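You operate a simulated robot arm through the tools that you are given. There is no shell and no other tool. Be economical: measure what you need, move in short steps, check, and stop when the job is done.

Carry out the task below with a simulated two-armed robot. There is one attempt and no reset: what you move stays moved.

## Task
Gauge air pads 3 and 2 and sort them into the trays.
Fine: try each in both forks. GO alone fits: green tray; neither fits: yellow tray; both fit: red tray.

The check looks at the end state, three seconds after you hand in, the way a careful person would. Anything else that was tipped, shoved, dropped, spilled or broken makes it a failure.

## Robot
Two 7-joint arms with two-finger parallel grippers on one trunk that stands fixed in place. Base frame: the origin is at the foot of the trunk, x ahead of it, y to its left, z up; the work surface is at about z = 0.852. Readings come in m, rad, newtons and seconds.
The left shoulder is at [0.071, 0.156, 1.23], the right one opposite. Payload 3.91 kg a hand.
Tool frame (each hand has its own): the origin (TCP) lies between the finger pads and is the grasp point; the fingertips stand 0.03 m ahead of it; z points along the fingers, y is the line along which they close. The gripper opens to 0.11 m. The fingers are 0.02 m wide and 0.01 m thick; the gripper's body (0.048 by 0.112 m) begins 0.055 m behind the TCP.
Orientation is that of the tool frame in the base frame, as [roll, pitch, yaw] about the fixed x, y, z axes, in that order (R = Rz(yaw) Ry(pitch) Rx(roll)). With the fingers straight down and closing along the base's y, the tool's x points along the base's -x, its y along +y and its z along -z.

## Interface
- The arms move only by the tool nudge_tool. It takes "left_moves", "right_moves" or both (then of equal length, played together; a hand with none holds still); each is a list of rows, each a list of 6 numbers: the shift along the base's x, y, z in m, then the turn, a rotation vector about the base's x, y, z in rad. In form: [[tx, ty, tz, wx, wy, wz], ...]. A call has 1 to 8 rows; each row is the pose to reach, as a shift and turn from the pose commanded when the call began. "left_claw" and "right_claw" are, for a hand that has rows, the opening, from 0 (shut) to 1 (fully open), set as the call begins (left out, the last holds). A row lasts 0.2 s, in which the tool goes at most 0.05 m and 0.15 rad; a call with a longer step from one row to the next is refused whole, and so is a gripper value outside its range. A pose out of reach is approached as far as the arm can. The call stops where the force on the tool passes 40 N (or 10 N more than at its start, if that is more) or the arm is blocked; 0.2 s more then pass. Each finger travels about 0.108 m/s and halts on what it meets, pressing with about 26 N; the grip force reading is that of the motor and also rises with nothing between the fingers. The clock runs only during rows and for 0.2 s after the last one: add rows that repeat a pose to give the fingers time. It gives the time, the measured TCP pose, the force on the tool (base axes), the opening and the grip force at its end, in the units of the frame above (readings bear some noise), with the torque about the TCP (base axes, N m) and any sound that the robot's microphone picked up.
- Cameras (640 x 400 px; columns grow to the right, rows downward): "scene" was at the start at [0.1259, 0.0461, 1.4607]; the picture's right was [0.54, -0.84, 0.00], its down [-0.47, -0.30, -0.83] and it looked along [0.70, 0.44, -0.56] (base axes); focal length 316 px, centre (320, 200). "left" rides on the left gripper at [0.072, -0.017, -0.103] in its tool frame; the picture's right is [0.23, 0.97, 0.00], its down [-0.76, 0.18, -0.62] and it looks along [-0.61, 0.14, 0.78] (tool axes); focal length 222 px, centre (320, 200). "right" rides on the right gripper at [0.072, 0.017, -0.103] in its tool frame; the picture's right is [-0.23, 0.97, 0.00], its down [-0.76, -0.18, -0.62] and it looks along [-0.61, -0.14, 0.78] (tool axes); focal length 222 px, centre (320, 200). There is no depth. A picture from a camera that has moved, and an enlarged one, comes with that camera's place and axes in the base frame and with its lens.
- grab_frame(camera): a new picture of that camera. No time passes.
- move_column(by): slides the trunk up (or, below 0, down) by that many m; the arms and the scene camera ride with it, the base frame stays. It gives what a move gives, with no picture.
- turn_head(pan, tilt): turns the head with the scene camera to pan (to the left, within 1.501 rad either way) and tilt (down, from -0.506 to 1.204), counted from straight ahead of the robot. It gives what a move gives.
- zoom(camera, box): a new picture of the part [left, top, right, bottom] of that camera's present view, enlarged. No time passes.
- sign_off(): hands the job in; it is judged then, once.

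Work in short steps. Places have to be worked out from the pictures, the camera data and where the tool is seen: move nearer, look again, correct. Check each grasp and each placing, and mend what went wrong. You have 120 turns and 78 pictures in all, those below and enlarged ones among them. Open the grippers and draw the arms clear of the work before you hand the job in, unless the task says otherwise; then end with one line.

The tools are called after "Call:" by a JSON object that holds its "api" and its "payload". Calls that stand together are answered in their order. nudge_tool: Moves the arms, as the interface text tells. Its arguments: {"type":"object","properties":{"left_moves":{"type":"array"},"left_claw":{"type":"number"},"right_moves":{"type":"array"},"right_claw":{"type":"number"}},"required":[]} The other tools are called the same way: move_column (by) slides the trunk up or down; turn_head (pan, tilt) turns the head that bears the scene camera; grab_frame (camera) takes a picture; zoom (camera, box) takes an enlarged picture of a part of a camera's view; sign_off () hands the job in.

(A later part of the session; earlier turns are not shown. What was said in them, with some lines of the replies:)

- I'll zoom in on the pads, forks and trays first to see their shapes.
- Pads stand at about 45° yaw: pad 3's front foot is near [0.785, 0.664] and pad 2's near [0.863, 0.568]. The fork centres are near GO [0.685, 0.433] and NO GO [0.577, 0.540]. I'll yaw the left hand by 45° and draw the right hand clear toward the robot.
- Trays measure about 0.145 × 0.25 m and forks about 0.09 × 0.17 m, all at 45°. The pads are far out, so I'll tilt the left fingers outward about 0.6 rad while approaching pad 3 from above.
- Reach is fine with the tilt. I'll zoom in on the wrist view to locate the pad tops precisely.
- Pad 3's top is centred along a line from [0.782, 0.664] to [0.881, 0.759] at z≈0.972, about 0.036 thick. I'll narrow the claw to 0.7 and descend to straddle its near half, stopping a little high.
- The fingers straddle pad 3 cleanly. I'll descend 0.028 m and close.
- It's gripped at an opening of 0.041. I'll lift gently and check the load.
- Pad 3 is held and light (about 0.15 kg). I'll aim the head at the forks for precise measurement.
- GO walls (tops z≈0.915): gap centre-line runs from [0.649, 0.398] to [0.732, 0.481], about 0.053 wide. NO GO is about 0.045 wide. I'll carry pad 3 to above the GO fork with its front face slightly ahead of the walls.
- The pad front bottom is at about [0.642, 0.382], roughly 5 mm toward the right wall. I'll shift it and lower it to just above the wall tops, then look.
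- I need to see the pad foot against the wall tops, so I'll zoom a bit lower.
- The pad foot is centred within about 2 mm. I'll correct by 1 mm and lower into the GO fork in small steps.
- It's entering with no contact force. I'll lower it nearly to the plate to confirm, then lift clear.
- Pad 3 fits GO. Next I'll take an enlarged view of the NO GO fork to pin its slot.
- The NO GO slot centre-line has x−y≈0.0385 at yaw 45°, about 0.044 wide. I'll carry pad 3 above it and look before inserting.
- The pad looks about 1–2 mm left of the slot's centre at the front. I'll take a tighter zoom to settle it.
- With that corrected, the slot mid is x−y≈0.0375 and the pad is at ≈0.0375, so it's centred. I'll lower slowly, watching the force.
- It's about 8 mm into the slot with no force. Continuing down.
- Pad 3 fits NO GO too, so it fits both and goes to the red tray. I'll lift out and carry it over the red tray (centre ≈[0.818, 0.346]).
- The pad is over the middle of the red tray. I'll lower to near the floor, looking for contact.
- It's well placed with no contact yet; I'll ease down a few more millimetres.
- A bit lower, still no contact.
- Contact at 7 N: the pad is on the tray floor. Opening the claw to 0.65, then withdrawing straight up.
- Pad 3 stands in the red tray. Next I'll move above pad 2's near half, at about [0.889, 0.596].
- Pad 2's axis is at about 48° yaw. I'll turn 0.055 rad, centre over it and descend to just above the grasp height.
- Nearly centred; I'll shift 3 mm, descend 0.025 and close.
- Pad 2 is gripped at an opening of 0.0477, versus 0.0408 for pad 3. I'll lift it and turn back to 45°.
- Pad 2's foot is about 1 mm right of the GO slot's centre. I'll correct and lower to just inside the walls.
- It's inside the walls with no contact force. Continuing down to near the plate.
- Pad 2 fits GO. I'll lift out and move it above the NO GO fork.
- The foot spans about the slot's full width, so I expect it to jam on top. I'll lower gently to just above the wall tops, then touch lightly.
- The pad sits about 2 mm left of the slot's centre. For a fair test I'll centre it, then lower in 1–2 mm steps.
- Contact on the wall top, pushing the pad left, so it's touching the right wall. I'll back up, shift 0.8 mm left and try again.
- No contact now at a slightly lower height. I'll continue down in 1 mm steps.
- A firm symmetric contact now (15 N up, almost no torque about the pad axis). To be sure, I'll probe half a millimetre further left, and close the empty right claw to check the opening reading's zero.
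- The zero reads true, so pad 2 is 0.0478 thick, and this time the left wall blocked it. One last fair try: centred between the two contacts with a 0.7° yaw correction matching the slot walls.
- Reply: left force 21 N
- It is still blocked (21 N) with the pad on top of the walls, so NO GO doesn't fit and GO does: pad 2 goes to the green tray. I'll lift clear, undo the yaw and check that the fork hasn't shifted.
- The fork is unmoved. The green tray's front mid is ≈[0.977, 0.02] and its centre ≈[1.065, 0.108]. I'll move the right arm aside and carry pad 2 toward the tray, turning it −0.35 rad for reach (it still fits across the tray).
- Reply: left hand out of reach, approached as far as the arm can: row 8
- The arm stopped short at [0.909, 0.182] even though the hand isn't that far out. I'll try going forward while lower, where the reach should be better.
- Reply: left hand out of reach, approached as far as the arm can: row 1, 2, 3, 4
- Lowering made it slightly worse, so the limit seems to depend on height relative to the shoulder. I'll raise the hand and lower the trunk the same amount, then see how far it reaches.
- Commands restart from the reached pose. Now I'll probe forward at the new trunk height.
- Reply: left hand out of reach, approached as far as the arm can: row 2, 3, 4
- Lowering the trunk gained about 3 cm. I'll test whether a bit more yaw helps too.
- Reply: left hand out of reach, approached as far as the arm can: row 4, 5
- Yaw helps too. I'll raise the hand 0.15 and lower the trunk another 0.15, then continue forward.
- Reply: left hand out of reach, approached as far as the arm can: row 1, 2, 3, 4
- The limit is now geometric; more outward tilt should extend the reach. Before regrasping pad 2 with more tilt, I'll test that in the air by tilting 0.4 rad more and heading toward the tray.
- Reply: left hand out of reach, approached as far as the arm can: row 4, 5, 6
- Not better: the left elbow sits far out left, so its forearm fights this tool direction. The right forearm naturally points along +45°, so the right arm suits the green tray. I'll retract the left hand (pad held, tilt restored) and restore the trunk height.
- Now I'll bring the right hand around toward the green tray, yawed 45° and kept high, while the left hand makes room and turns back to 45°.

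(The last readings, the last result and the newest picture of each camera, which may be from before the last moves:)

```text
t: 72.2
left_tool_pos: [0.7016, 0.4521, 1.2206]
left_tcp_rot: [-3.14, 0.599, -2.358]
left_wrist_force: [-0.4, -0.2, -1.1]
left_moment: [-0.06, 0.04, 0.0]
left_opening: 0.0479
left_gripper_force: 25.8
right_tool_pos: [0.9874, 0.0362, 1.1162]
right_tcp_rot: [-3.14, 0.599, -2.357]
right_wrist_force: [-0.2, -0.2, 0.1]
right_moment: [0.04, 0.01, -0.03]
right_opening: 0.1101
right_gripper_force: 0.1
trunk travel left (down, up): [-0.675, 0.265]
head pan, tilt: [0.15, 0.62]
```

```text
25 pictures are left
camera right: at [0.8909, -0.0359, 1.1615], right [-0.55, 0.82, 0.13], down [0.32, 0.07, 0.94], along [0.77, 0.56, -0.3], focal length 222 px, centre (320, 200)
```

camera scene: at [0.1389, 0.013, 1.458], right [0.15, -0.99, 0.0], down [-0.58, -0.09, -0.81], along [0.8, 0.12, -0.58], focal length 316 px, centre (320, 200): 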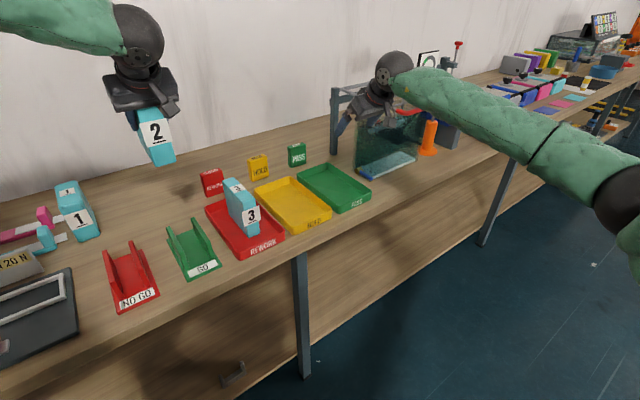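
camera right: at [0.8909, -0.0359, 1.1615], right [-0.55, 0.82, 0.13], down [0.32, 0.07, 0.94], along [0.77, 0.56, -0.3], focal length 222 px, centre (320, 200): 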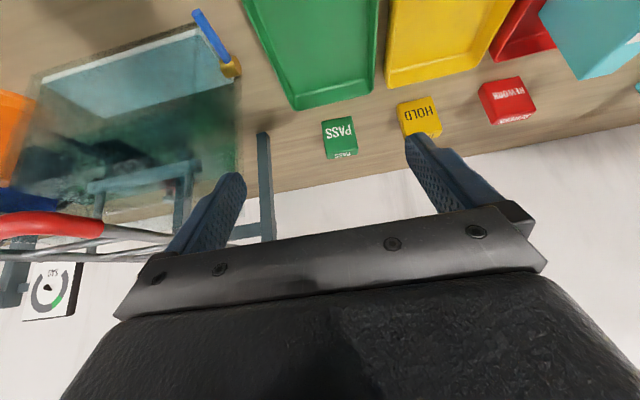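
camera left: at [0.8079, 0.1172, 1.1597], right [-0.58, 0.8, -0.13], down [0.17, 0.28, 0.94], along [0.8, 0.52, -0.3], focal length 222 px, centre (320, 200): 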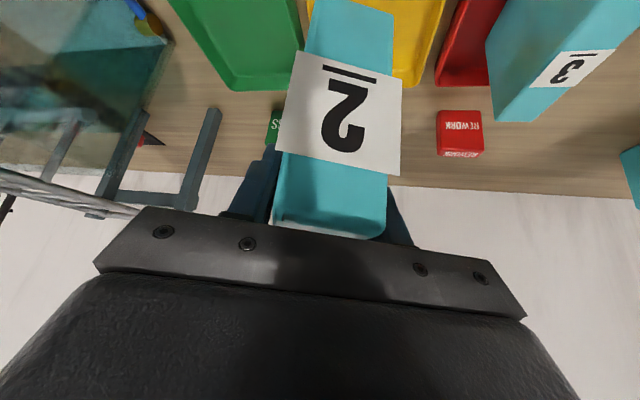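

The right arm reaches the green tray easily. I'll use the yellow tray as a temporary transfer spot: retract the right hand, turn the left to about 30° and lower the trunk for reach.

Call:
{"api": "nudge_tool", "payload": {"left_moves": [[0.01, -0.015, 0.02, 0, 0, -0.04], [0.025, -0.035, 0.04, 0, 0, -0.08], [0.04, -0.055, 0.06, 0, 0, -0.12], [0.055, -0.075, 0.08, 0, 0, -0.16], [0.07, -0.095, 0.08, 0, 0, -0.2], [0.085, -0.115, 0.08, 0, 0, -0.23], [0.1, -0.13, 0.08, 0, 0, -0.26]], "right_moves": [[-0.02, -0.025, 0.02, 0, 0, 0], [-0.045, -0.055, 0.04, 0, 0, 0], [-0.07, -0.085, 0.06, 0, 0, 0], [-0.095, -0.115, 0.08, 0, 0, 0], [-0.12, -0.145, 0.1, 0, 0, 0], [-0.15, -0.175, 0.12, 0, 0, 0], [-0.18, -0.205, 0.14, 0, 0, 0]]}}

Call:
{"api": "move_column", "payload": {"by": -0.2}}

Call:
{"api": "nudge_tool", "payload": {"left_moves": [[0.02, -0.034, 0, 0, 0, 0], [0.045, -0.068, 0, 0, 0, 0], [0.067, -0.102, 0, 0, 0, 0], [0.09, -0.136, 0, 0, 0, 0], [0.09, -0.136, -0.03, 0, 0, 0]]}}

Call:
{"api": "grab_frame", "payload": {"camera": "scene"}}

```text
t: 73.8
left_tool_pos: [0.8008, 0.3211, 1.3015]
left_tcp_rot: [3.141, 0.601, -2.618]
left_wrist_force: [0.1, -0.3, -1.8]
left_moment: [-0.01, 0.06, 0.0]
left_opening: 0.048
left_gripper_force: 25.6
right_tool_pos: [0.8054, -0.1723, 1.2551]
right_tcp_rot: [3.139, 0.6, -2.357]
right_wrist_force: [-0.2, -0.1, 0.2]
right_moment: [0.0, 0.01, 0.0]
right_opening: 0.1099
right_gripper_force: 0.0
trunk travel left (down, up): [-0.675, 0.265]
head pan, tilt: [0.15, 0.62]
```

```text
t: 76.0
left_tool_pos: [0.8015, 0.3225, 1.1002]
left_tcp_rot: [-3.14, 0.602, -2.617]
left_wrist_force: [-0.4, 0.0, -1.7]
left_moment: [0.01, 0.04, -0.01]
left_opening: 0.0475
left_gripper_force: 26.0
right_tool_pos: [0.8054, -0.1708, 1.0562]
right_tcp_rot: [-3.141, 0.598, -2.355]
right_wrist_force: [-0.8, -0.9, -0.6]
right_moment: [-0.02, 0.0, -0.02]
right_opening: 0.11
right_gripper_force: 0.0
trunk travel left (down, up): [-0.475, 0.465]
head pan, tilt: [0.15, 0.62]
```

```text
t: 77.2
left_tool_pos: [0.8919, 0.1873, 1.0738]
left_tcp_rot: [3.141, 0.6, -2.616]
left_wrist_force: [-0.5, -0.4, -1.7]
left_moment: [-0.05, 0.04, 0.01]
left_opening: 0.0477
left_gripper_force: 26.3
right_tool_pos: [0.8057, -0.1715, 1.0576]
right_tcp_rot: [3.141, 0.601, -2.356]
right_wrist_force: [-0.3, 0.6, -0.4]
right_moment: [-0.01, 0.0, -0.01]
right_opening: 0.1099
right_gripper_force: 0.1
trunk travel left (down, up): [-0.475, 0.465]
head pan, tilt: [0.15, 0.62]
```

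```text
24 pictures are left
camera scene: at [0.137, 0.0116, 1.2584], right [0.15, -0.99, 0.0], down [-0.57, -0.09, -0.81], along [0.81, 0.12, -0.58], focal length 316 px, centre (320, 200)
```

scene: 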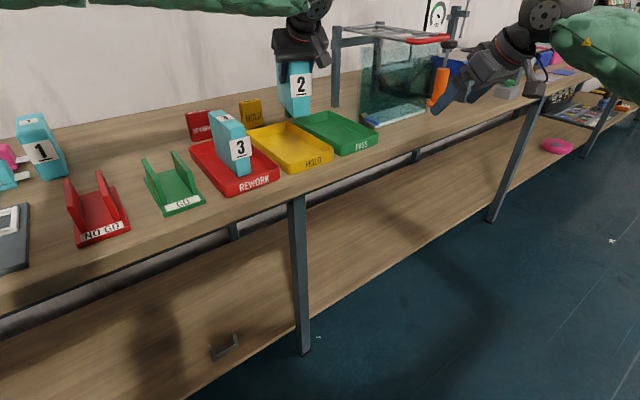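

It's over the yellow tray with margin. I'll descend using the trunk (which keeps the arm geometry), then finish gently by hand.

Call:
{"api": "move_column", "payload": {"by": -0.095}}

Call:
{"api": "grab_frame", "payload": {"camera": "scene"}}

```text
t: 78.5
left_tool_pos: [0.8928, 0.1858, 0.9772]
left_tcp_rot: [-3.14, 0.6, -2.617]
left_wrist_force: [-0.3, -0.4, -1.6]
left_moment: [0.0, 0.03, -0.01]
left_opening: 0.0479
left_gripper_force: 26.1
right_tool_pos: [0.8056, -0.1713, 0.9615]
right_tcp_rot: [3.141, 0.599, -2.357]
right_wrist_force: [0.1, 0.1, 0.4]
right_moment: [0.0, -0.01, -0.04]
right_opening: 0.1103
right_gripper_force: 0.1
trunk travel left (down, up): [-0.38, 0.56]
head pan, tilt: [0.15, 0.62]
```

```text
23 pictures are left
camera scene: at [0.1376, 0.0113, 1.1633], right [0.15, -0.99, 0.0], down [-0.57, -0.09, -0.81], along [0.8, 0.12, -0.58], focal length 316 px, centre (320, 200)
```

scene: 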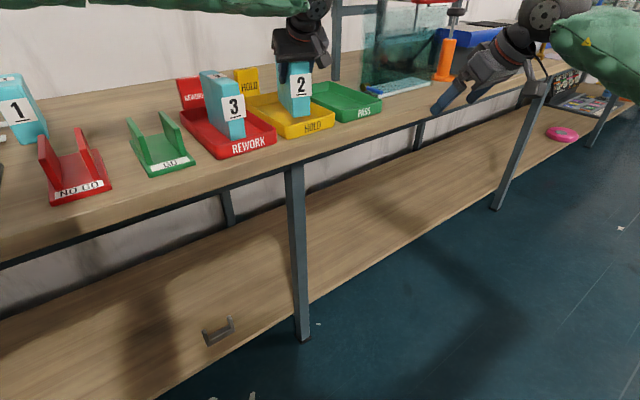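

The pad is over the yellow tray. Lowering the last couple of centimetres.

Call:
{"api": "nudge_tool", "payload": {"left_moves": [[0, 0, -0.01, 0, 0, 0], [0, 0, -0.018, 0, 0, 0], [0, 0, -0.023, 0, 0, 0], [0, 0, -0.023, 0, 0, 0]]}}

Call:
{"api": "nudge_tool", "payload": {"left_moves": [[0, 0, -0.001, 0, 0, 0], [0, 0, -0.003, 0, 0, 0], [0, 0, -0.004, 0, 0, 0], [0, 0, -0.004, 0, 0, 0]]}}

```text
t: 79.5
left_tool_pos: [0.8928, 0.1862, 0.9534]
left_tcp_rot: [3.139, 0.601, -2.618]
left_wrist_force: [-0.8, -0.9, -0.3]
left_moment: [-0.04, 0.05, 0.02]
left_opening: 0.0479
left_gripper_force: 26.2
right_tool_pos: [0.8055, -0.1718, 0.961]
right_tcp_rot: [3.14, 0.599, -2.358]
right_wrist_force: [-0.5, 0.0, 0.0]
right_moment: [0.0, 0.0, -0.02]
right_opening: 0.1103
right_gripper_force: 0.1
trunk travel left (down, up): [-0.38, 0.56]
head pan, tilt: [0.15, 0.62]
```

```text
t: 80.5
left_tool_pos: [0.8921, 0.1852, 0.9497]
left_tcp_rot: [-3.14, 0.601, -2.617]
left_wrist_force: [2.7, -0.3, 4.4]
left_moment: [-0.08, 0.03, -0.02]
left_opening: 0.0479
left_gripper_force: 26.2
right_tool_pos: [0.8052, -0.1715, 0.9617]
right_tcp_rot: [3.14, 0.599, -2.358]
right_wrist_force: [-0.1, -0.3, -0.6]
right_moment: [-0.05, 0.0, 0.01]
right_opening: 0.1101
right_gripper_force: 0.1
trunk travel left (down, up): [-0.38, 0.56]
head pan, tilt: [0.15, 0.62]
```

Contact. I'll release, withdraw straight up, then move the left arm well to the left.

Call:
{"api": "nudge_tool", "payload": {"left_moves": [[0, 0, 0, 0, 0, 0], [0, 0, 0, 0, 0, 0], [0, 0, 0, 0, 0, 0]], "left_claw": 0.7}}

Call:
{"api": "nudge_tool", "payload": {"left_moves": [[0, 0, 0.02, 0, 0, 0], [0, 0, 0.06, 0, 0, 0], [0, 0, 0.1, 0, 0, 0], [0, 0, 0.14, 0, 0, 0], [-0.02, 0.03, 0.16, 0, 0, 0], [-0.04, 0.07, 0.17, 0, 0, 0], [-0.06, 0.11, 0.17, 0, 0, 0], [-0.08, 0.15, 0.17, 0, 0, 0]]}}

Call:
{"api": "move_column", "payload": {"by": 0.2}}

Call:
{"api": "grab_frame", "payload": {"camera": "scene"}}

```text
t: 81.3
left_tool_pos: [0.8916, 0.1861, 0.9482]
left_tcp_rot: [-3.141, 0.601, -2.619]
left_wrist_force: [0.0, 0.3, -1.6]
left_moment: [0.01, 0.0, -0.01]
left_opening: 0.077
left_gripper_force: 0.2
right_tool_pos: [0.8062, -0.1723, 0.9606]
right_tcp_rot: [3.14, 0.599, -2.359]
right_wrist_force: [0.1, -0.8, -0.3]
right_moment: [-0.03, 0.01, -0.02]
right_opening: 0.1098
right_gripper_force: 0.0
trunk travel left (down, up): [-0.38, 0.56]
head pan, tilt: [0.15, 0.62]
```

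```text
t: 83.1
left_tool_pos: [0.8125, 0.3368, 1.1205]
left_tcp_rot: [-3.14, 0.601, -2.618]
left_wrist_force: [-0.2, -0.1, 0.2]
left_moment: [0.0, -0.02, -0.04]
left_opening: 0.077
left_gripper_force: 0.0
right_tool_pos: [0.8059, -0.1722, 0.9633]
right_tcp_rot: [-3.141, 0.599, -2.358]
right_wrist_force: [-1.0, -0.6, 0.7]
right_moment: [-0.01, 0.01, 0.0]
right_opening: 0.1098
right_gripper_force: 0.1
trunk travel left (down, up): [-0.38, 0.56]
head pan, tilt: [0.15, 0.62]
```

```text
t: 85.3
left_tool_pos: [0.8126, 0.3353, 1.318]
left_tcp_rot: [-3.14, 0.602, -2.619]
left_wrist_force: [0.5, -0.1, 0.5]
left_moment: [0.01, 0.02, 0.01]
left_opening: 0.077
left_gripper_force: 0.2
right_tool_pos: [0.8068, -0.1711, 1.1608]
right_tcp_rot: [3.14, 0.599, -2.358]
right_wrist_force: [0.0, 0.0, -0.4]
right_moment: [0.01, 0.0, 0.01]
right_opening: 0.1101
right_gripper_force: 0.0
trunk travel left (down, up): [-0.58, 0.36]
head pan, tilt: [0.15, 0.62]
```

```text
22 pictures are left
camera scene: at [0.1381, 0.0113, 1.363], right [0.15, -0.99, 0.0], down [-0.57, -0.09, -0.81], along [0.8, 0.12, -0.58], focal length 316 px, centre (320, 200)
```

scene: 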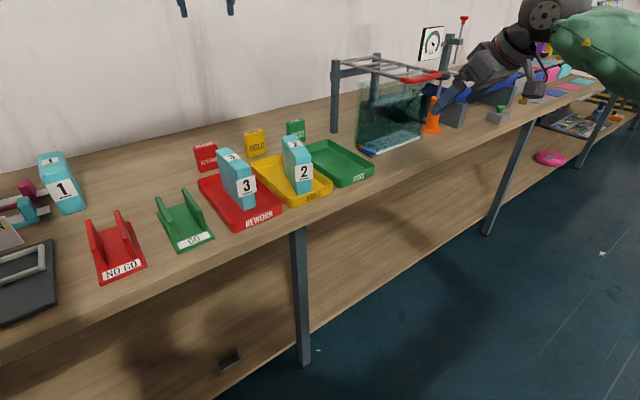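

Pad 2 stands in the yellow tray at about 30°. The left arm goes further left while the right arm comes over pad 2, turning to 30°.

Call:
{"api": "nudge_tool", "payload": {"left_moves": [[-0.02, 0.03, 0, 0, 0, 0], [-0.04, 0.06, 0, 0, 0, 0], [-0.06, 0.09, 0, 0, 0, 0], [-0.08, 0.12, 0, 0, 0, 0], [-0.1, 0.15, 0, 0, 0, 0], [-0.12, 0.18, 0, 0, 0, 0], [-0.14, 0.21, 0, 0, 0, 0], [-0.16, 0.24, 0, 0, 0, 0]], "right_moves": [[0.008, 0.02, 0, 0, 0, -0.035], [0.016, 0.06, 0, 0, 0, -0.07], [0.026, 0.105, 0, 0, 0, -0.105], [0.036, 0.15, 0, 0, 0, -0.14], [0.048, 0.195, -0.01, 0, 0, -0.175], [0.06, 0.24, -0.02, 0, 0, -0.21], [0.072, 0.285, -0.03, 0, 0, -0.24], [0.08, 0.325, -0.04, 0, 0, -0.262]], "right_claw": 0.8}}

Call:
{"api": "grab_frame", "payload": {"camera": "right"}}

```text
t: 87.1
left_tool_pos: [0.651, 0.5793, 1.3181]
left_tcp_rot: [-3.139, 0.598, -2.616]
left_wrist_force: [-1.2, 0.5, 0.2]
left_moment: [-0.06, -0.04, -0.01]
left_opening: 0.0768
left_gripper_force: 0.1
right_tool_pos: [0.8842, 0.1548, 1.1212]
right_tcp_rot: [-3.141, 0.599, -2.621]
right_wrist_force: [0.8, -0.8, -0.3]
right_moment: [-0.01, 0.02, -0.02]
right_opening: 0.0879
right_gripper_force: 0.1
trunk travel left (down, up): [-0.58, 0.36]
head pan, tilt: [0.15, 0.62]
```

```text
21 pictures are left
camera right: at [0.7732, 0.1112, 1.1659], right [-0.32, 0.94, 0.13], down [0.33, -0.01, 0.94], along [0.89, 0.35, -0.3], focal length 222 px, centre (320, 200)
```

right: 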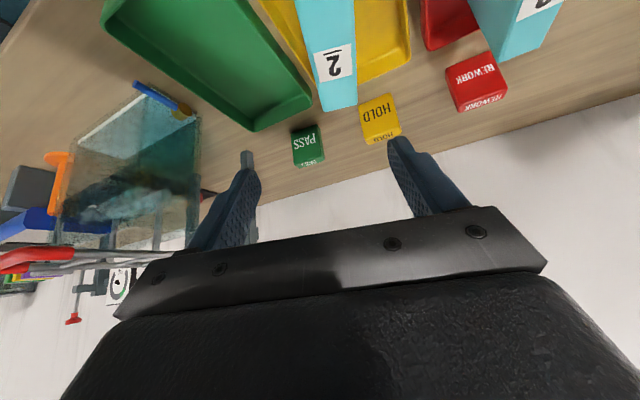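

Centring over pad 2's near part and descending to just above grasp height.

Call:
{"api": "nudge_tool", "payload": {"right_moves": [[0.002, 0.028, -0.03, 0, 0, 0], [0.002, 0.028, -0.07, 0, 0, 0], [0.002, 0.028, -0.11, 0, 0, 0], [0.002, 0.028, -0.145, 0, 0, 0], [0.002, 0.028, -0.145, 0, 0, 0]]}}

Call:
{"api": "grab_frame", "payload": {"camera": "right"}}

```text
t: 88.3
left_tool_pos: [0.6512, 0.578, 1.3196]
left_tcp_rot: [-3.14, 0.602, -2.618]
left_wrist_force: [-0.5, -0.2, -0.6]
left_moment: [0.03, 0.01, -0.04]
left_opening: 0.0768
left_gripper_force: 0.0
right_tool_pos: [0.887, 0.1805, 0.9767]
right_tcp_rot: [3.141, 0.601, -2.618]
right_wrist_force: [-0.6, -0.4, -0.1]
right_moment: [0.01, 0.02, 0.0]
right_opening: 0.0878
right_gripper_force: 0.0
trunk travel left (down, up): [-0.58, 0.36]
head pan, tilt: [0.15, 0.62]
```

```text
20 pictures are left
camera right: at [0.7753, 0.1368, 1.0205], right [-0.32, 0.94, 0.13], down [0.33, -0.02, 0.94], along [0.89, 0.35, -0.3], focal length 222 px, centre (320, 200)
```

right: 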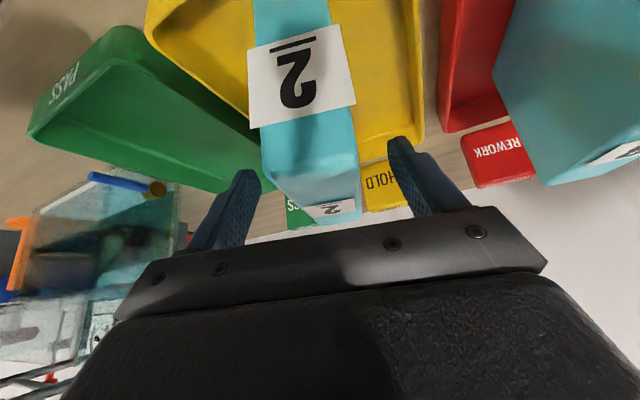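

Well centred. Descending 0.027 and closing.

Call:
{"api": "nudge_tool", "payload": {"right_moves": [[0, 0, -0.015, 0, 0, 0], [0, 0, -0.027, 0, 0, 0], [0, 0, -0.027, 0, 0, 0]]}}

Call:
{"api": "nudge_tool", "payload": {"right_moves": [[0, 0, 0, 0, 0, 0], [0, 0, 0, 0, 0, 0], [0, 0, 0, 0, 0, 0], [0, 0, 0, 0, 0, 0]], "right_claw": 0}}

Call:
{"api": "nudge_tool", "payload": {"right_moves": [[0, 0, 0.01, 0, 0, 0], [0, 0, 0.05, 0, 0, 0], [0, 0, 0.09, 0, 0, 0], [0, 0, 0.12, 0, 0, 0]]}}

Call:
{"api": "grab_frame", "payload": {"camera": "scene"}}

```text
t: 89.1
left_tool_pos: [0.6521, 0.5777, 1.3197]
left_tcp_rot: [-3.14, 0.601, -2.617]
left_wrist_force: [0.1, -0.1, 0.3]
left_moment: [0.0, 0.01, 0.02]
left_opening: 0.0773
left_gripper_force: 0.1
right_tool_pos: [0.8878, 0.183, 0.9497]
right_tcp_rot: [3.14, 0.599, -2.619]
right_wrist_force: [-0.4, 0.5, -0.4]
right_moment: [0.03, 0.01, 0.01]
right_opening: 0.088
right_gripper_force: 0.1
trunk travel left (down, up): [-0.58, 0.36]
head pan, tilt: [0.15, 0.62]
```

```text
t: 90.1
left_tool_pos: [0.651, 0.5778, 1.3199]
left_tcp_rot: [-3.139, 0.601, -2.618]
left_wrist_force: [-0.3, 1.1, -0.8]
left_moment: [-0.01, 0.0, 0.03]
left_opening: 0.077
left_gripper_force: 0.0
right_tool_pos: [0.8877, 0.1829, 0.9489]
right_tcp_rot: [-3.141, 0.599, -2.618]
right_wrist_force: [-0.3, 0.1, 0.3]
right_moment: [0.05, -0.07, 0.04]
right_opening: 0.0479
right_gripper_force: 26.6
trunk travel left (down, up): [-0.58, 0.36]
head pan, tilt: [0.15, 0.62]
```

```text
t: 91.1
left_tool_pos: [0.651, 0.5769, 1.3204]
left_tcp_rot: [-3.141, 0.601, -2.617]
left_wrist_force: [0.7, 0.5, 0.4]
left_moment: [-0.04, -0.01, 0.0]
left_opening: 0.077
left_gripper_force: 0.0
right_tool_pos: [0.8865, 0.1815, 1.0698]
right_tcp_rot: [-3.141, 0.599, -2.62]
right_wrist_force: [0.6, 0.8, -0.7]
right_moment: [-0.01, 0.05, -0.01]
right_opening: 0.0478
right_gripper_force: 25.9
trunk travel left (down, up): [-0.58, 0.36]
head pan, tilt: [0.15, 0.62]
```

```text
19 pictures are left
camera scene: at [0.1373, 0.0119, 1.3631], right [0.15, -0.99, 0.0], down [-0.57, -0.09, -0.81], along [0.8, 0.12, -0.58], focal length 316 px, centre (320, 200)
```

scene: 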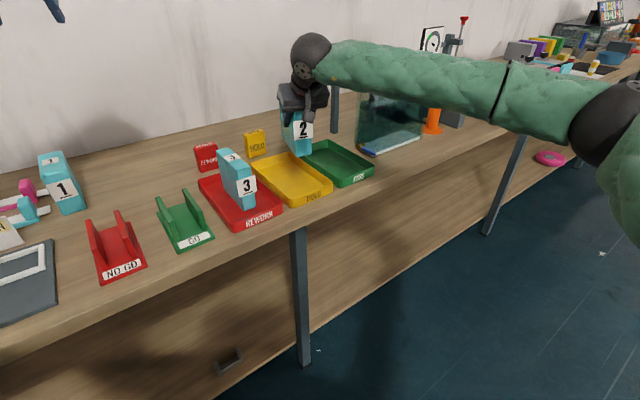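

Held securely. Carrying pad 2 over the green tray, turning back toward 45°.

Call:
{"api": "nudge_tool", "payload": {"right_moves": [[0.025, -0.02, 0, 0, 0, 0.05], [0.05, -0.041, 0, 0, 0, 0.1], [0.075, -0.062, 0, 0, 0, 0.15], [0.1, -0.082, 0, 0, 0, 0.2], [0.122, -0.1, 0, 0, 0, 0.25], [0.138, -0.113, 0, 0, 0, 0.262], [0.138, -0.113, -0.03, 0, 0, 0.262], [0.138, -0.113, -0.05, 0, 0, 0.262]]}}

Call:
{"api": "zoom", "payload": {"camera": "scene", "box": [240, 90, 400, 190]}}

Call:
{"api": "grab_frame", "payload": {"camera": "right"}}

```text
t: 92.9
left_tool_pos: [0.6519, 0.5769, 1.3192]
left_tcp_rot: [-3.139, 0.6, -2.618]
left_wrist_force: [0.1, -1.0, 0.4]
left_moment: [-0.01, -0.01, 0.01]
left_opening: 0.0772
left_gripper_force: 0.0
right_tool_pos: [1.0099, 0.0805, 1.0687]
right_tcp_rot: [3.14, 0.6, -2.369]
right_wrist_force: [0.1, -0.3, -1.3]
right_moment: [-0.04, 0.03, 0.0]
right_opening: 0.0476
right_gripper_force: 25.9
right hand out of reach, approached as far as the arm can: row 6, 7, 8
trunk travel left (down, up): [-0.58, 0.36]
head pan, tilt: [0.15, 0.62]
```

```text
4.00 times, centred on (320, 140) of scene
camera zoom: at [0.138, 0.0117, 1.3631], right [0.15, -0.99, 0.0], down [-0.57, -0.09, -0.81], along [0.8, 0.12, -0.58], focal length 1266 px, centre (320, 440)
```

zoom: 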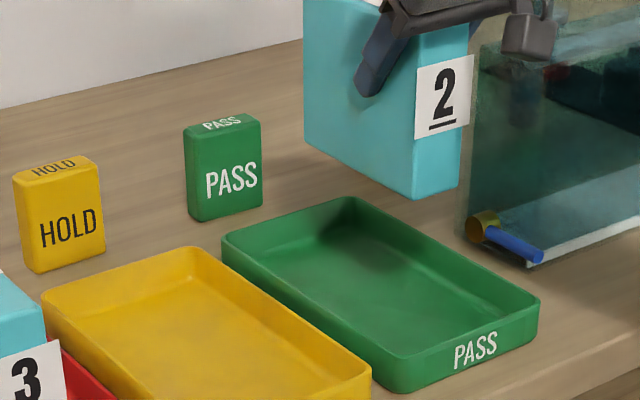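

```text
17 pictures are left
camera right: at [0.9132, 0.0102, 1.1126], right [-0.55, 0.83, 0.13], down [0.32, 0.07, 0.94], along [0.77, 0.56, -0.3], focal length 222 px, centre (320, 200)
```

right: 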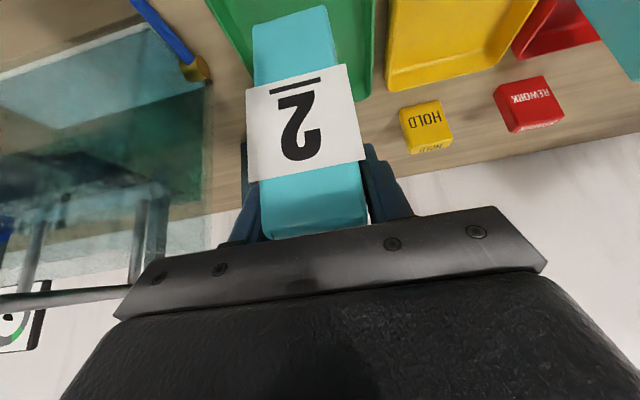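

Reached [1.010, 0.081]: pad centre ≈[1.035, 0.106] against the tray centre ≈[1.051, 0.106], so it's well inside. I'll descend with the trunk, checking on the way.

Call:
{"api": "move_column", "payload": {"by": -0.06}}

Call:
{"api": "grab_frame", "payload": {"camera": "scene"}}

```text
t: 93.9
left_tool_pos: [0.6516, 0.5779, 1.2596]
left_tcp_rot: [-3.141, 0.597, -2.619]
left_wrist_force: [-0.3, -0.3, 0.7]
left_moment: [0.02, 0.0, -0.01]
left_opening: 0.077
left_gripper_force: 0.0
right_tool_pos: [1.0105, 0.0812, 1.0103]
right_tcp_rot: [-3.141, 0.599, -2.37]
right_wrist_force: [0.5, -0.4, -2.2]
right_moment: [-0.03, 0.05, 0.02]
right_opening: 0.0476
right_gripper_force: 25.7
trunk travel left (down, up): [-0.52, 0.42]
head pan, tilt: [0.15, 0.62]
```

```text
16 pictures are left
camera scene: at [0.1376, 0.0115, 1.3033], right [0.15, -0.99, 0.0], down [-0.57, -0.09, -0.81], along [0.8, 0.12, -0.58], focal length 316 px, centre (320, 200)
```

scene: 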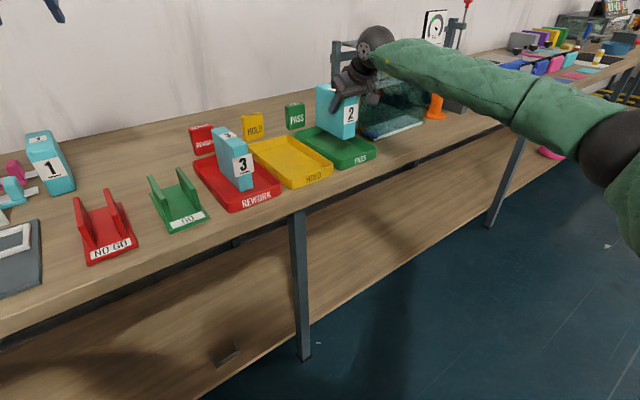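

Clear and over the tray. Lowering the trunk another 0.045, then checking.

Call:
{"api": "move_column", "payload": {"by": -0.045}}

Call:
{"api": "zoom", "payload": {"camera": "scene", "box": [270, 50, 430, 150]}}

```text
t: 94.7
left_tool_pos: [0.6516, 0.5761, 1.217]
left_tcp_rot: [-3.14, 0.601, -2.618]
left_wrist_force: [-0.5, 0.2, -0.4]
left_moment: [0.04, -0.02, 0.01]
left_opening: 0.0773
left_gripper_force: 0.1
right_tool_pos: [1.0102, 0.0806, 0.9644]
right_tcp_rot: [-3.141, 0.599, -2.368]
right_wrist_force: [0.1, -0.3, -1.6]
right_moment: [-0.04, 0.03, 0.02]
right_opening: 0.0478
right_gripper_force: 25.9
trunk travel left (down, up): [-0.475, 0.465]
head pan, tilt: [0.15, 0.62]
```

```text
4.00 times, centred on (350, 100) of scene
camera zoom: at [0.1376, 0.0115, 1.2583], right [0.15, -0.99, 0.0], down [-0.57, -0.09, -0.81], along [0.8, 0.12, -0.58], focal length 1266 px, centre (200, 600)
```

zoom: 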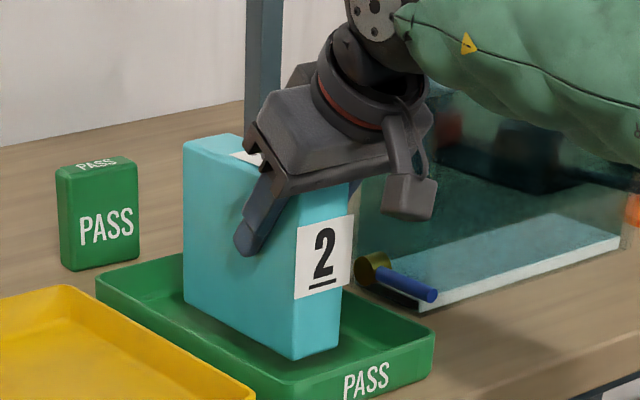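

It's inside the tray footprint, about 15 mm above the floor. Lowering gently.

Call:
{"api": "nudge_tool", "payload": {"right_moves": [[0, 0, -0.005, 0, 0, 0], [0, 0, -0.01, 0, 0, 0], [0, 0, -0.01, 0, 0, 0]]}}

Call:
{"api": "nudge_tool", "payload": {"right_moves": [[0, 0, -0.002, 0, 0, 0], [0, 0, -0.004, 0, 0, 0], [0, 0, -0.004, 0, 0, 0]]}}

```text
t: 95.5
left_tool_pos: [0.6515, 0.5781, 1.2142]
left_tcp_rot: [-3.139, 0.6, -2.618]
left_wrist_force: [0.2, 0.5, 0.0]
left_moment: [0.0, -0.01, 0.03]
left_opening: 0.0769
left_gripper_force: 0.0
right_tool_pos: [1.0107, 0.0815, 0.9532]
right_tcp_rot: [3.14, 0.598, -2.368]
right_wrist_force: [-1.0, 1.1, -2.3]
right_moment: [-0.05, 0.02, 0.04]
right_opening: 0.0477
right_gripper_force: 26.1
trunk travel left (down, up): [-0.475, 0.465]
head pan, tilt: [0.15, 0.62]
```

```text
t: 96.3
left_tool_pos: [0.6524, 0.5776, 1.2146]
left_tcp_rot: [-3.14, 0.601, -2.618]
left_wrist_force: [-0.1, -0.8, 0.0]
left_moment: [0.04, 0.0, 0.0]
left_opening: 0.0771
left_gripper_force: 0.0
right_tool_pos: [1.0094, 0.0817, 0.9489]
right_tcp_rot: [-3.141, 0.599, -2.368]
right_wrist_force: [0.0, -0.5, -0.1]
right_moment: [0.03, -0.07, -0.07]
right_opening: 0.0476
right_gripper_force: 26.4
trunk travel left (down, up): [-0.475, 0.465]
head pan, tilt: [0.15, 0.62]
```

Nearly touching (the weight reading has vanished). One more millimetre or so.

Call:
{"api": "nudge_tool", "payload": {"right_moves": [[0, 0, -0.001, 0, 0, 0], [0, 0, -0.0015, 0, 0, 0], [0, 0, -0.0015, 0, 0, 0]]}}

```text
t: 97.1
left_tool_pos: [0.6501, 0.577, 1.2153]
left_tcp_rot: [-3.139, 0.6, -2.616]
left_wrist_force: [0.2, -0.3, -0.2]
left_moment: [-0.02, -0.01, 0.03]
left_opening: 0.0771
left_gripper_force: 0.0
right_tool_pos: [1.009, 0.0806, 0.9489]
right_tcp_rot: [3.141, 0.599, -2.368]
right_wrist_force: [4.4, 0.4, 11.1]
right_moment: [-0.14, -0.15, 0.08]
right_opening: 0.0476
right_gripper_force: 26.2
trunk travel left (down, up): [-0.475, 0.465]
head pan, tilt: [0.15, 0.62]
```

Contact at 11 N: it's on the floor. Releasing and withdrawing straight up.

Call:
{"api": "nudge_tool", "payload": {"right_moves": [[0, 0, 0.001, 0, 0, 0], [0, 0, 0.001, 0, 0, 0], [0, 0, 0.001, 0, 0, 0]], "right_claw": 0.7}}

Call:
{"api": "nudge_tool", "payload": {"right_moves": [[0, 0, 0.02, 0, 0, 0], [0, 0, 0.06, 0, 0, 0], [0, 0, 0.1, 0, 0, 0], [0, 0, 0.13, 0, 0, 0]]}}

Call:
{"api": "grab_frame", "payload": {"camera": "right"}}

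```text
t: 97.9
left_tool_pos: [0.6512, 0.5774, 1.2148]
left_tcp_rot: [-3.14, 0.6, -2.619]
left_wrist_force: [-0.6, -0.3, 0.2]
left_moment: [-0.01, 0.03, 0.03]
left_opening: 0.0769
left_gripper_force: 0.0
right_tool_pos: [1.0096, 0.0802, 0.9488]
right_tcp_rot: [3.14, 0.6, -2.368]
right_wrist_force: [0.7, 0.6, 0.2]
right_moment: [-0.03, -0.02, 0.0]
right_opening: 0.077
right_gripper_force: 0.0
trunk travel left (down, up): [-0.475, 0.465]
head pan, tilt: [0.15, 0.62]
```

```text
t: 98.9
left_tool_pos: [0.6525, 0.5779, 1.2144]
left_tcp_rot: [-3.141, 0.601, -2.617]
left_wrist_force: [0.2, -1.0, -1.0]
left_moment: [0.0, 0.02, 0.01]
left_opening: 0.077
left_gripper_force: 0.0
right_tool_pos: [1.0109, 0.0814, 1.0298]
right_tcp_rot: [3.14, 0.599, -2.369]
right_wrist_force: [-0.2, 0.5, 0.5]
right_moment: [-0.03, 0.01, 0.0]
right_opening: 0.077
right_gripper_force: 0.0
right hand out of reach, approached as far as the arm can: row 3, 4
trunk travel left (down, up): [-0.475, 0.465]
head pan, tilt: [0.15, 0.62]
```

```text
14 pictures are left
camera right: at [0.9124, 0.011, 1.074], right [-0.55, 0.83, 0.13], down [0.32, 0.07, 0.94], along [0.77, 0.56, -0.3], focal length 222 px, centre (320, 200)
```

right: 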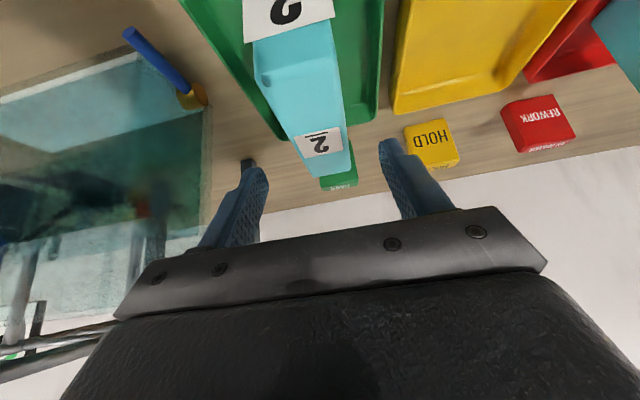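

The fingers are clear above pad 2. Retracting the right hand back and up, and opening both claws.

Call:
{"api": "nudge_tool", "payload": {"right_moves": [[-0.015, -0.015, 0.015, 0, 0, 0], [-0.04, -0.045, 0.03, 0, 0, 0], [-0.07, -0.075, 0.05, 0, 0, 0], [-0.1, -0.105, 0.07, 0, 0, 0], [-0.13, -0.135, 0.09, 0, 0, 0], [-0.16, -0.165, 0.11, 0, 0, 0], [-0.19, -0.195, 0.13, 0, 0, 0], [-0.22, -0.225, 0.15, 0, 0, 0]], "right_claw": 1, "left_moves": [[-0.015, 0.0, 0.01, 0, 0, 0], [-0.03, 0, 0.02, 0, 0, 0], [-0.045, 0, 0.03, 0, 0, 0], [-0.06, 0, 0.04, 0, 0, 0], [-0.075, 0, 0.05, 0, 0, 0], [-0.09, 0, 0.05, 0, 0, 0], [-0.1, 0, 0.05, 0, 0, 0], [-0.11, 0, 0.05, 0, 0, 0]], "left_claw": 1}}

Call:
{"api": "move_column", "payload": {"by": 0.15}}

Call:
{"api": "turn_head", "payload": {"pan": 0.4, "tilt": 0.62}}

Call:
{"api": "grab_frame", "payload": {"camera": "scene"}}

```text
t: 100.7
left_tool_pos: [0.5395, 0.5757, 1.2655]
left_tcp_rot: [-3.139, 0.601, -2.616]
left_wrist_force: [-0.6, -0.1, 0.5]
left_moment: [-0.01, 0.01, -0.02]
left_opening: 0.1099
left_gripper_force: 0.2
right_tool_pos: [0.7881, -0.1448, 1.1791]
right_tcp_rot: [3.142, 0.601, -2.369]
right_wrist_force: [-0.7, -0.2, 0.0]
right_moment: [-0.02, 0.0, 0.01]
right_opening: 0.1102
right_gripper_force: 0.0
trunk travel left (down, up): [-0.475, 0.465]
head pan, tilt: [0.15, 0.62]
```

```text
t: 102.5
left_tool_pos: [0.5424, 0.5766, 1.4136]
left_tcp_rot: [-3.14, 0.601, -2.619]
left_wrist_force: [-0.1, 0.3, 0.5]
left_moment: [-0.01, 0.0, 0.0]
left_opening: 0.11
left_gripper_force: 0.1
right_tool_pos: [0.79, -0.1441, 1.3283]
right_tcp_rot: [3.14, 0.6, -2.369]
right_wrist_force: [0.1, 0.7, -0.2]
right_moment: [-0.01, 0.02, -0.01]
right_opening: 0.11
right_gripper_force: 0.1
trunk travel left (down, up): [-0.625, 0.315]
head pan, tilt: [0.15, 0.62]
```

```text
t: 103.3
left_tool_pos: [0.5424, 0.5761, 1.4138]
left_tcp_rot: [-3.14, 0.6, -2.619]
left_wrist_force: [0.0, 0.3, 0.4]
left_moment: [-0.01, -0.01, 0.0]
left_opening: 0.1099
left_gripper_force: 0.1
right_tool_pos: [0.79, -0.1445, 1.3281]
right_tcp_rot: [-3.141, 0.599, -2.369]
right_wrist_force: [-0.5, 0.0, 0.0]
right_moment: [0.02, -0.02, 0.01]
right_opening: 0.1098
right_gripper_force: 0.1
trunk travel left (down, up): [-0.625, 0.315]
head pan, tilt: [0.4, 0.62]
```

```text
13 pictures are left
camera scene: at [0.1317, 0.0324, 1.4081], right [0.39, -0.92, 0.0], down [-0.54, -0.23, -0.81], along [0.75, 0.32, -0.58], focal length 316 px, centre (320, 200)
```

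scene: 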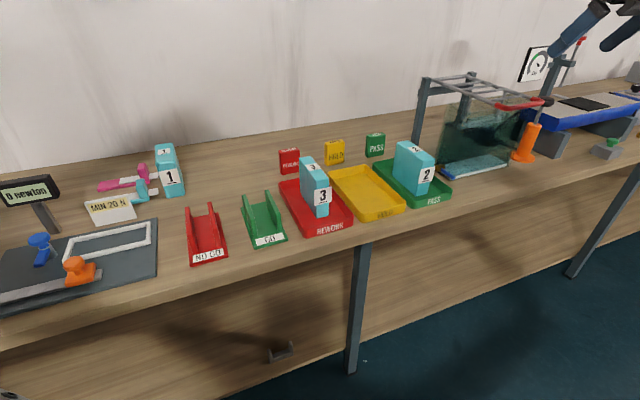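

Pad 3 stands in red, pad 2 in green, everything else is undisturbed and both arms are clear with claws open. Handing in.

Call:
{"api": "sign_off", "payload": {}}

```text
The job is handed in.
```

Pad 3 fits both forks and is in the red tray; pad 2 fits GO only and is in the green tray (set down briefly in the yellow tray on the way, to change hands).
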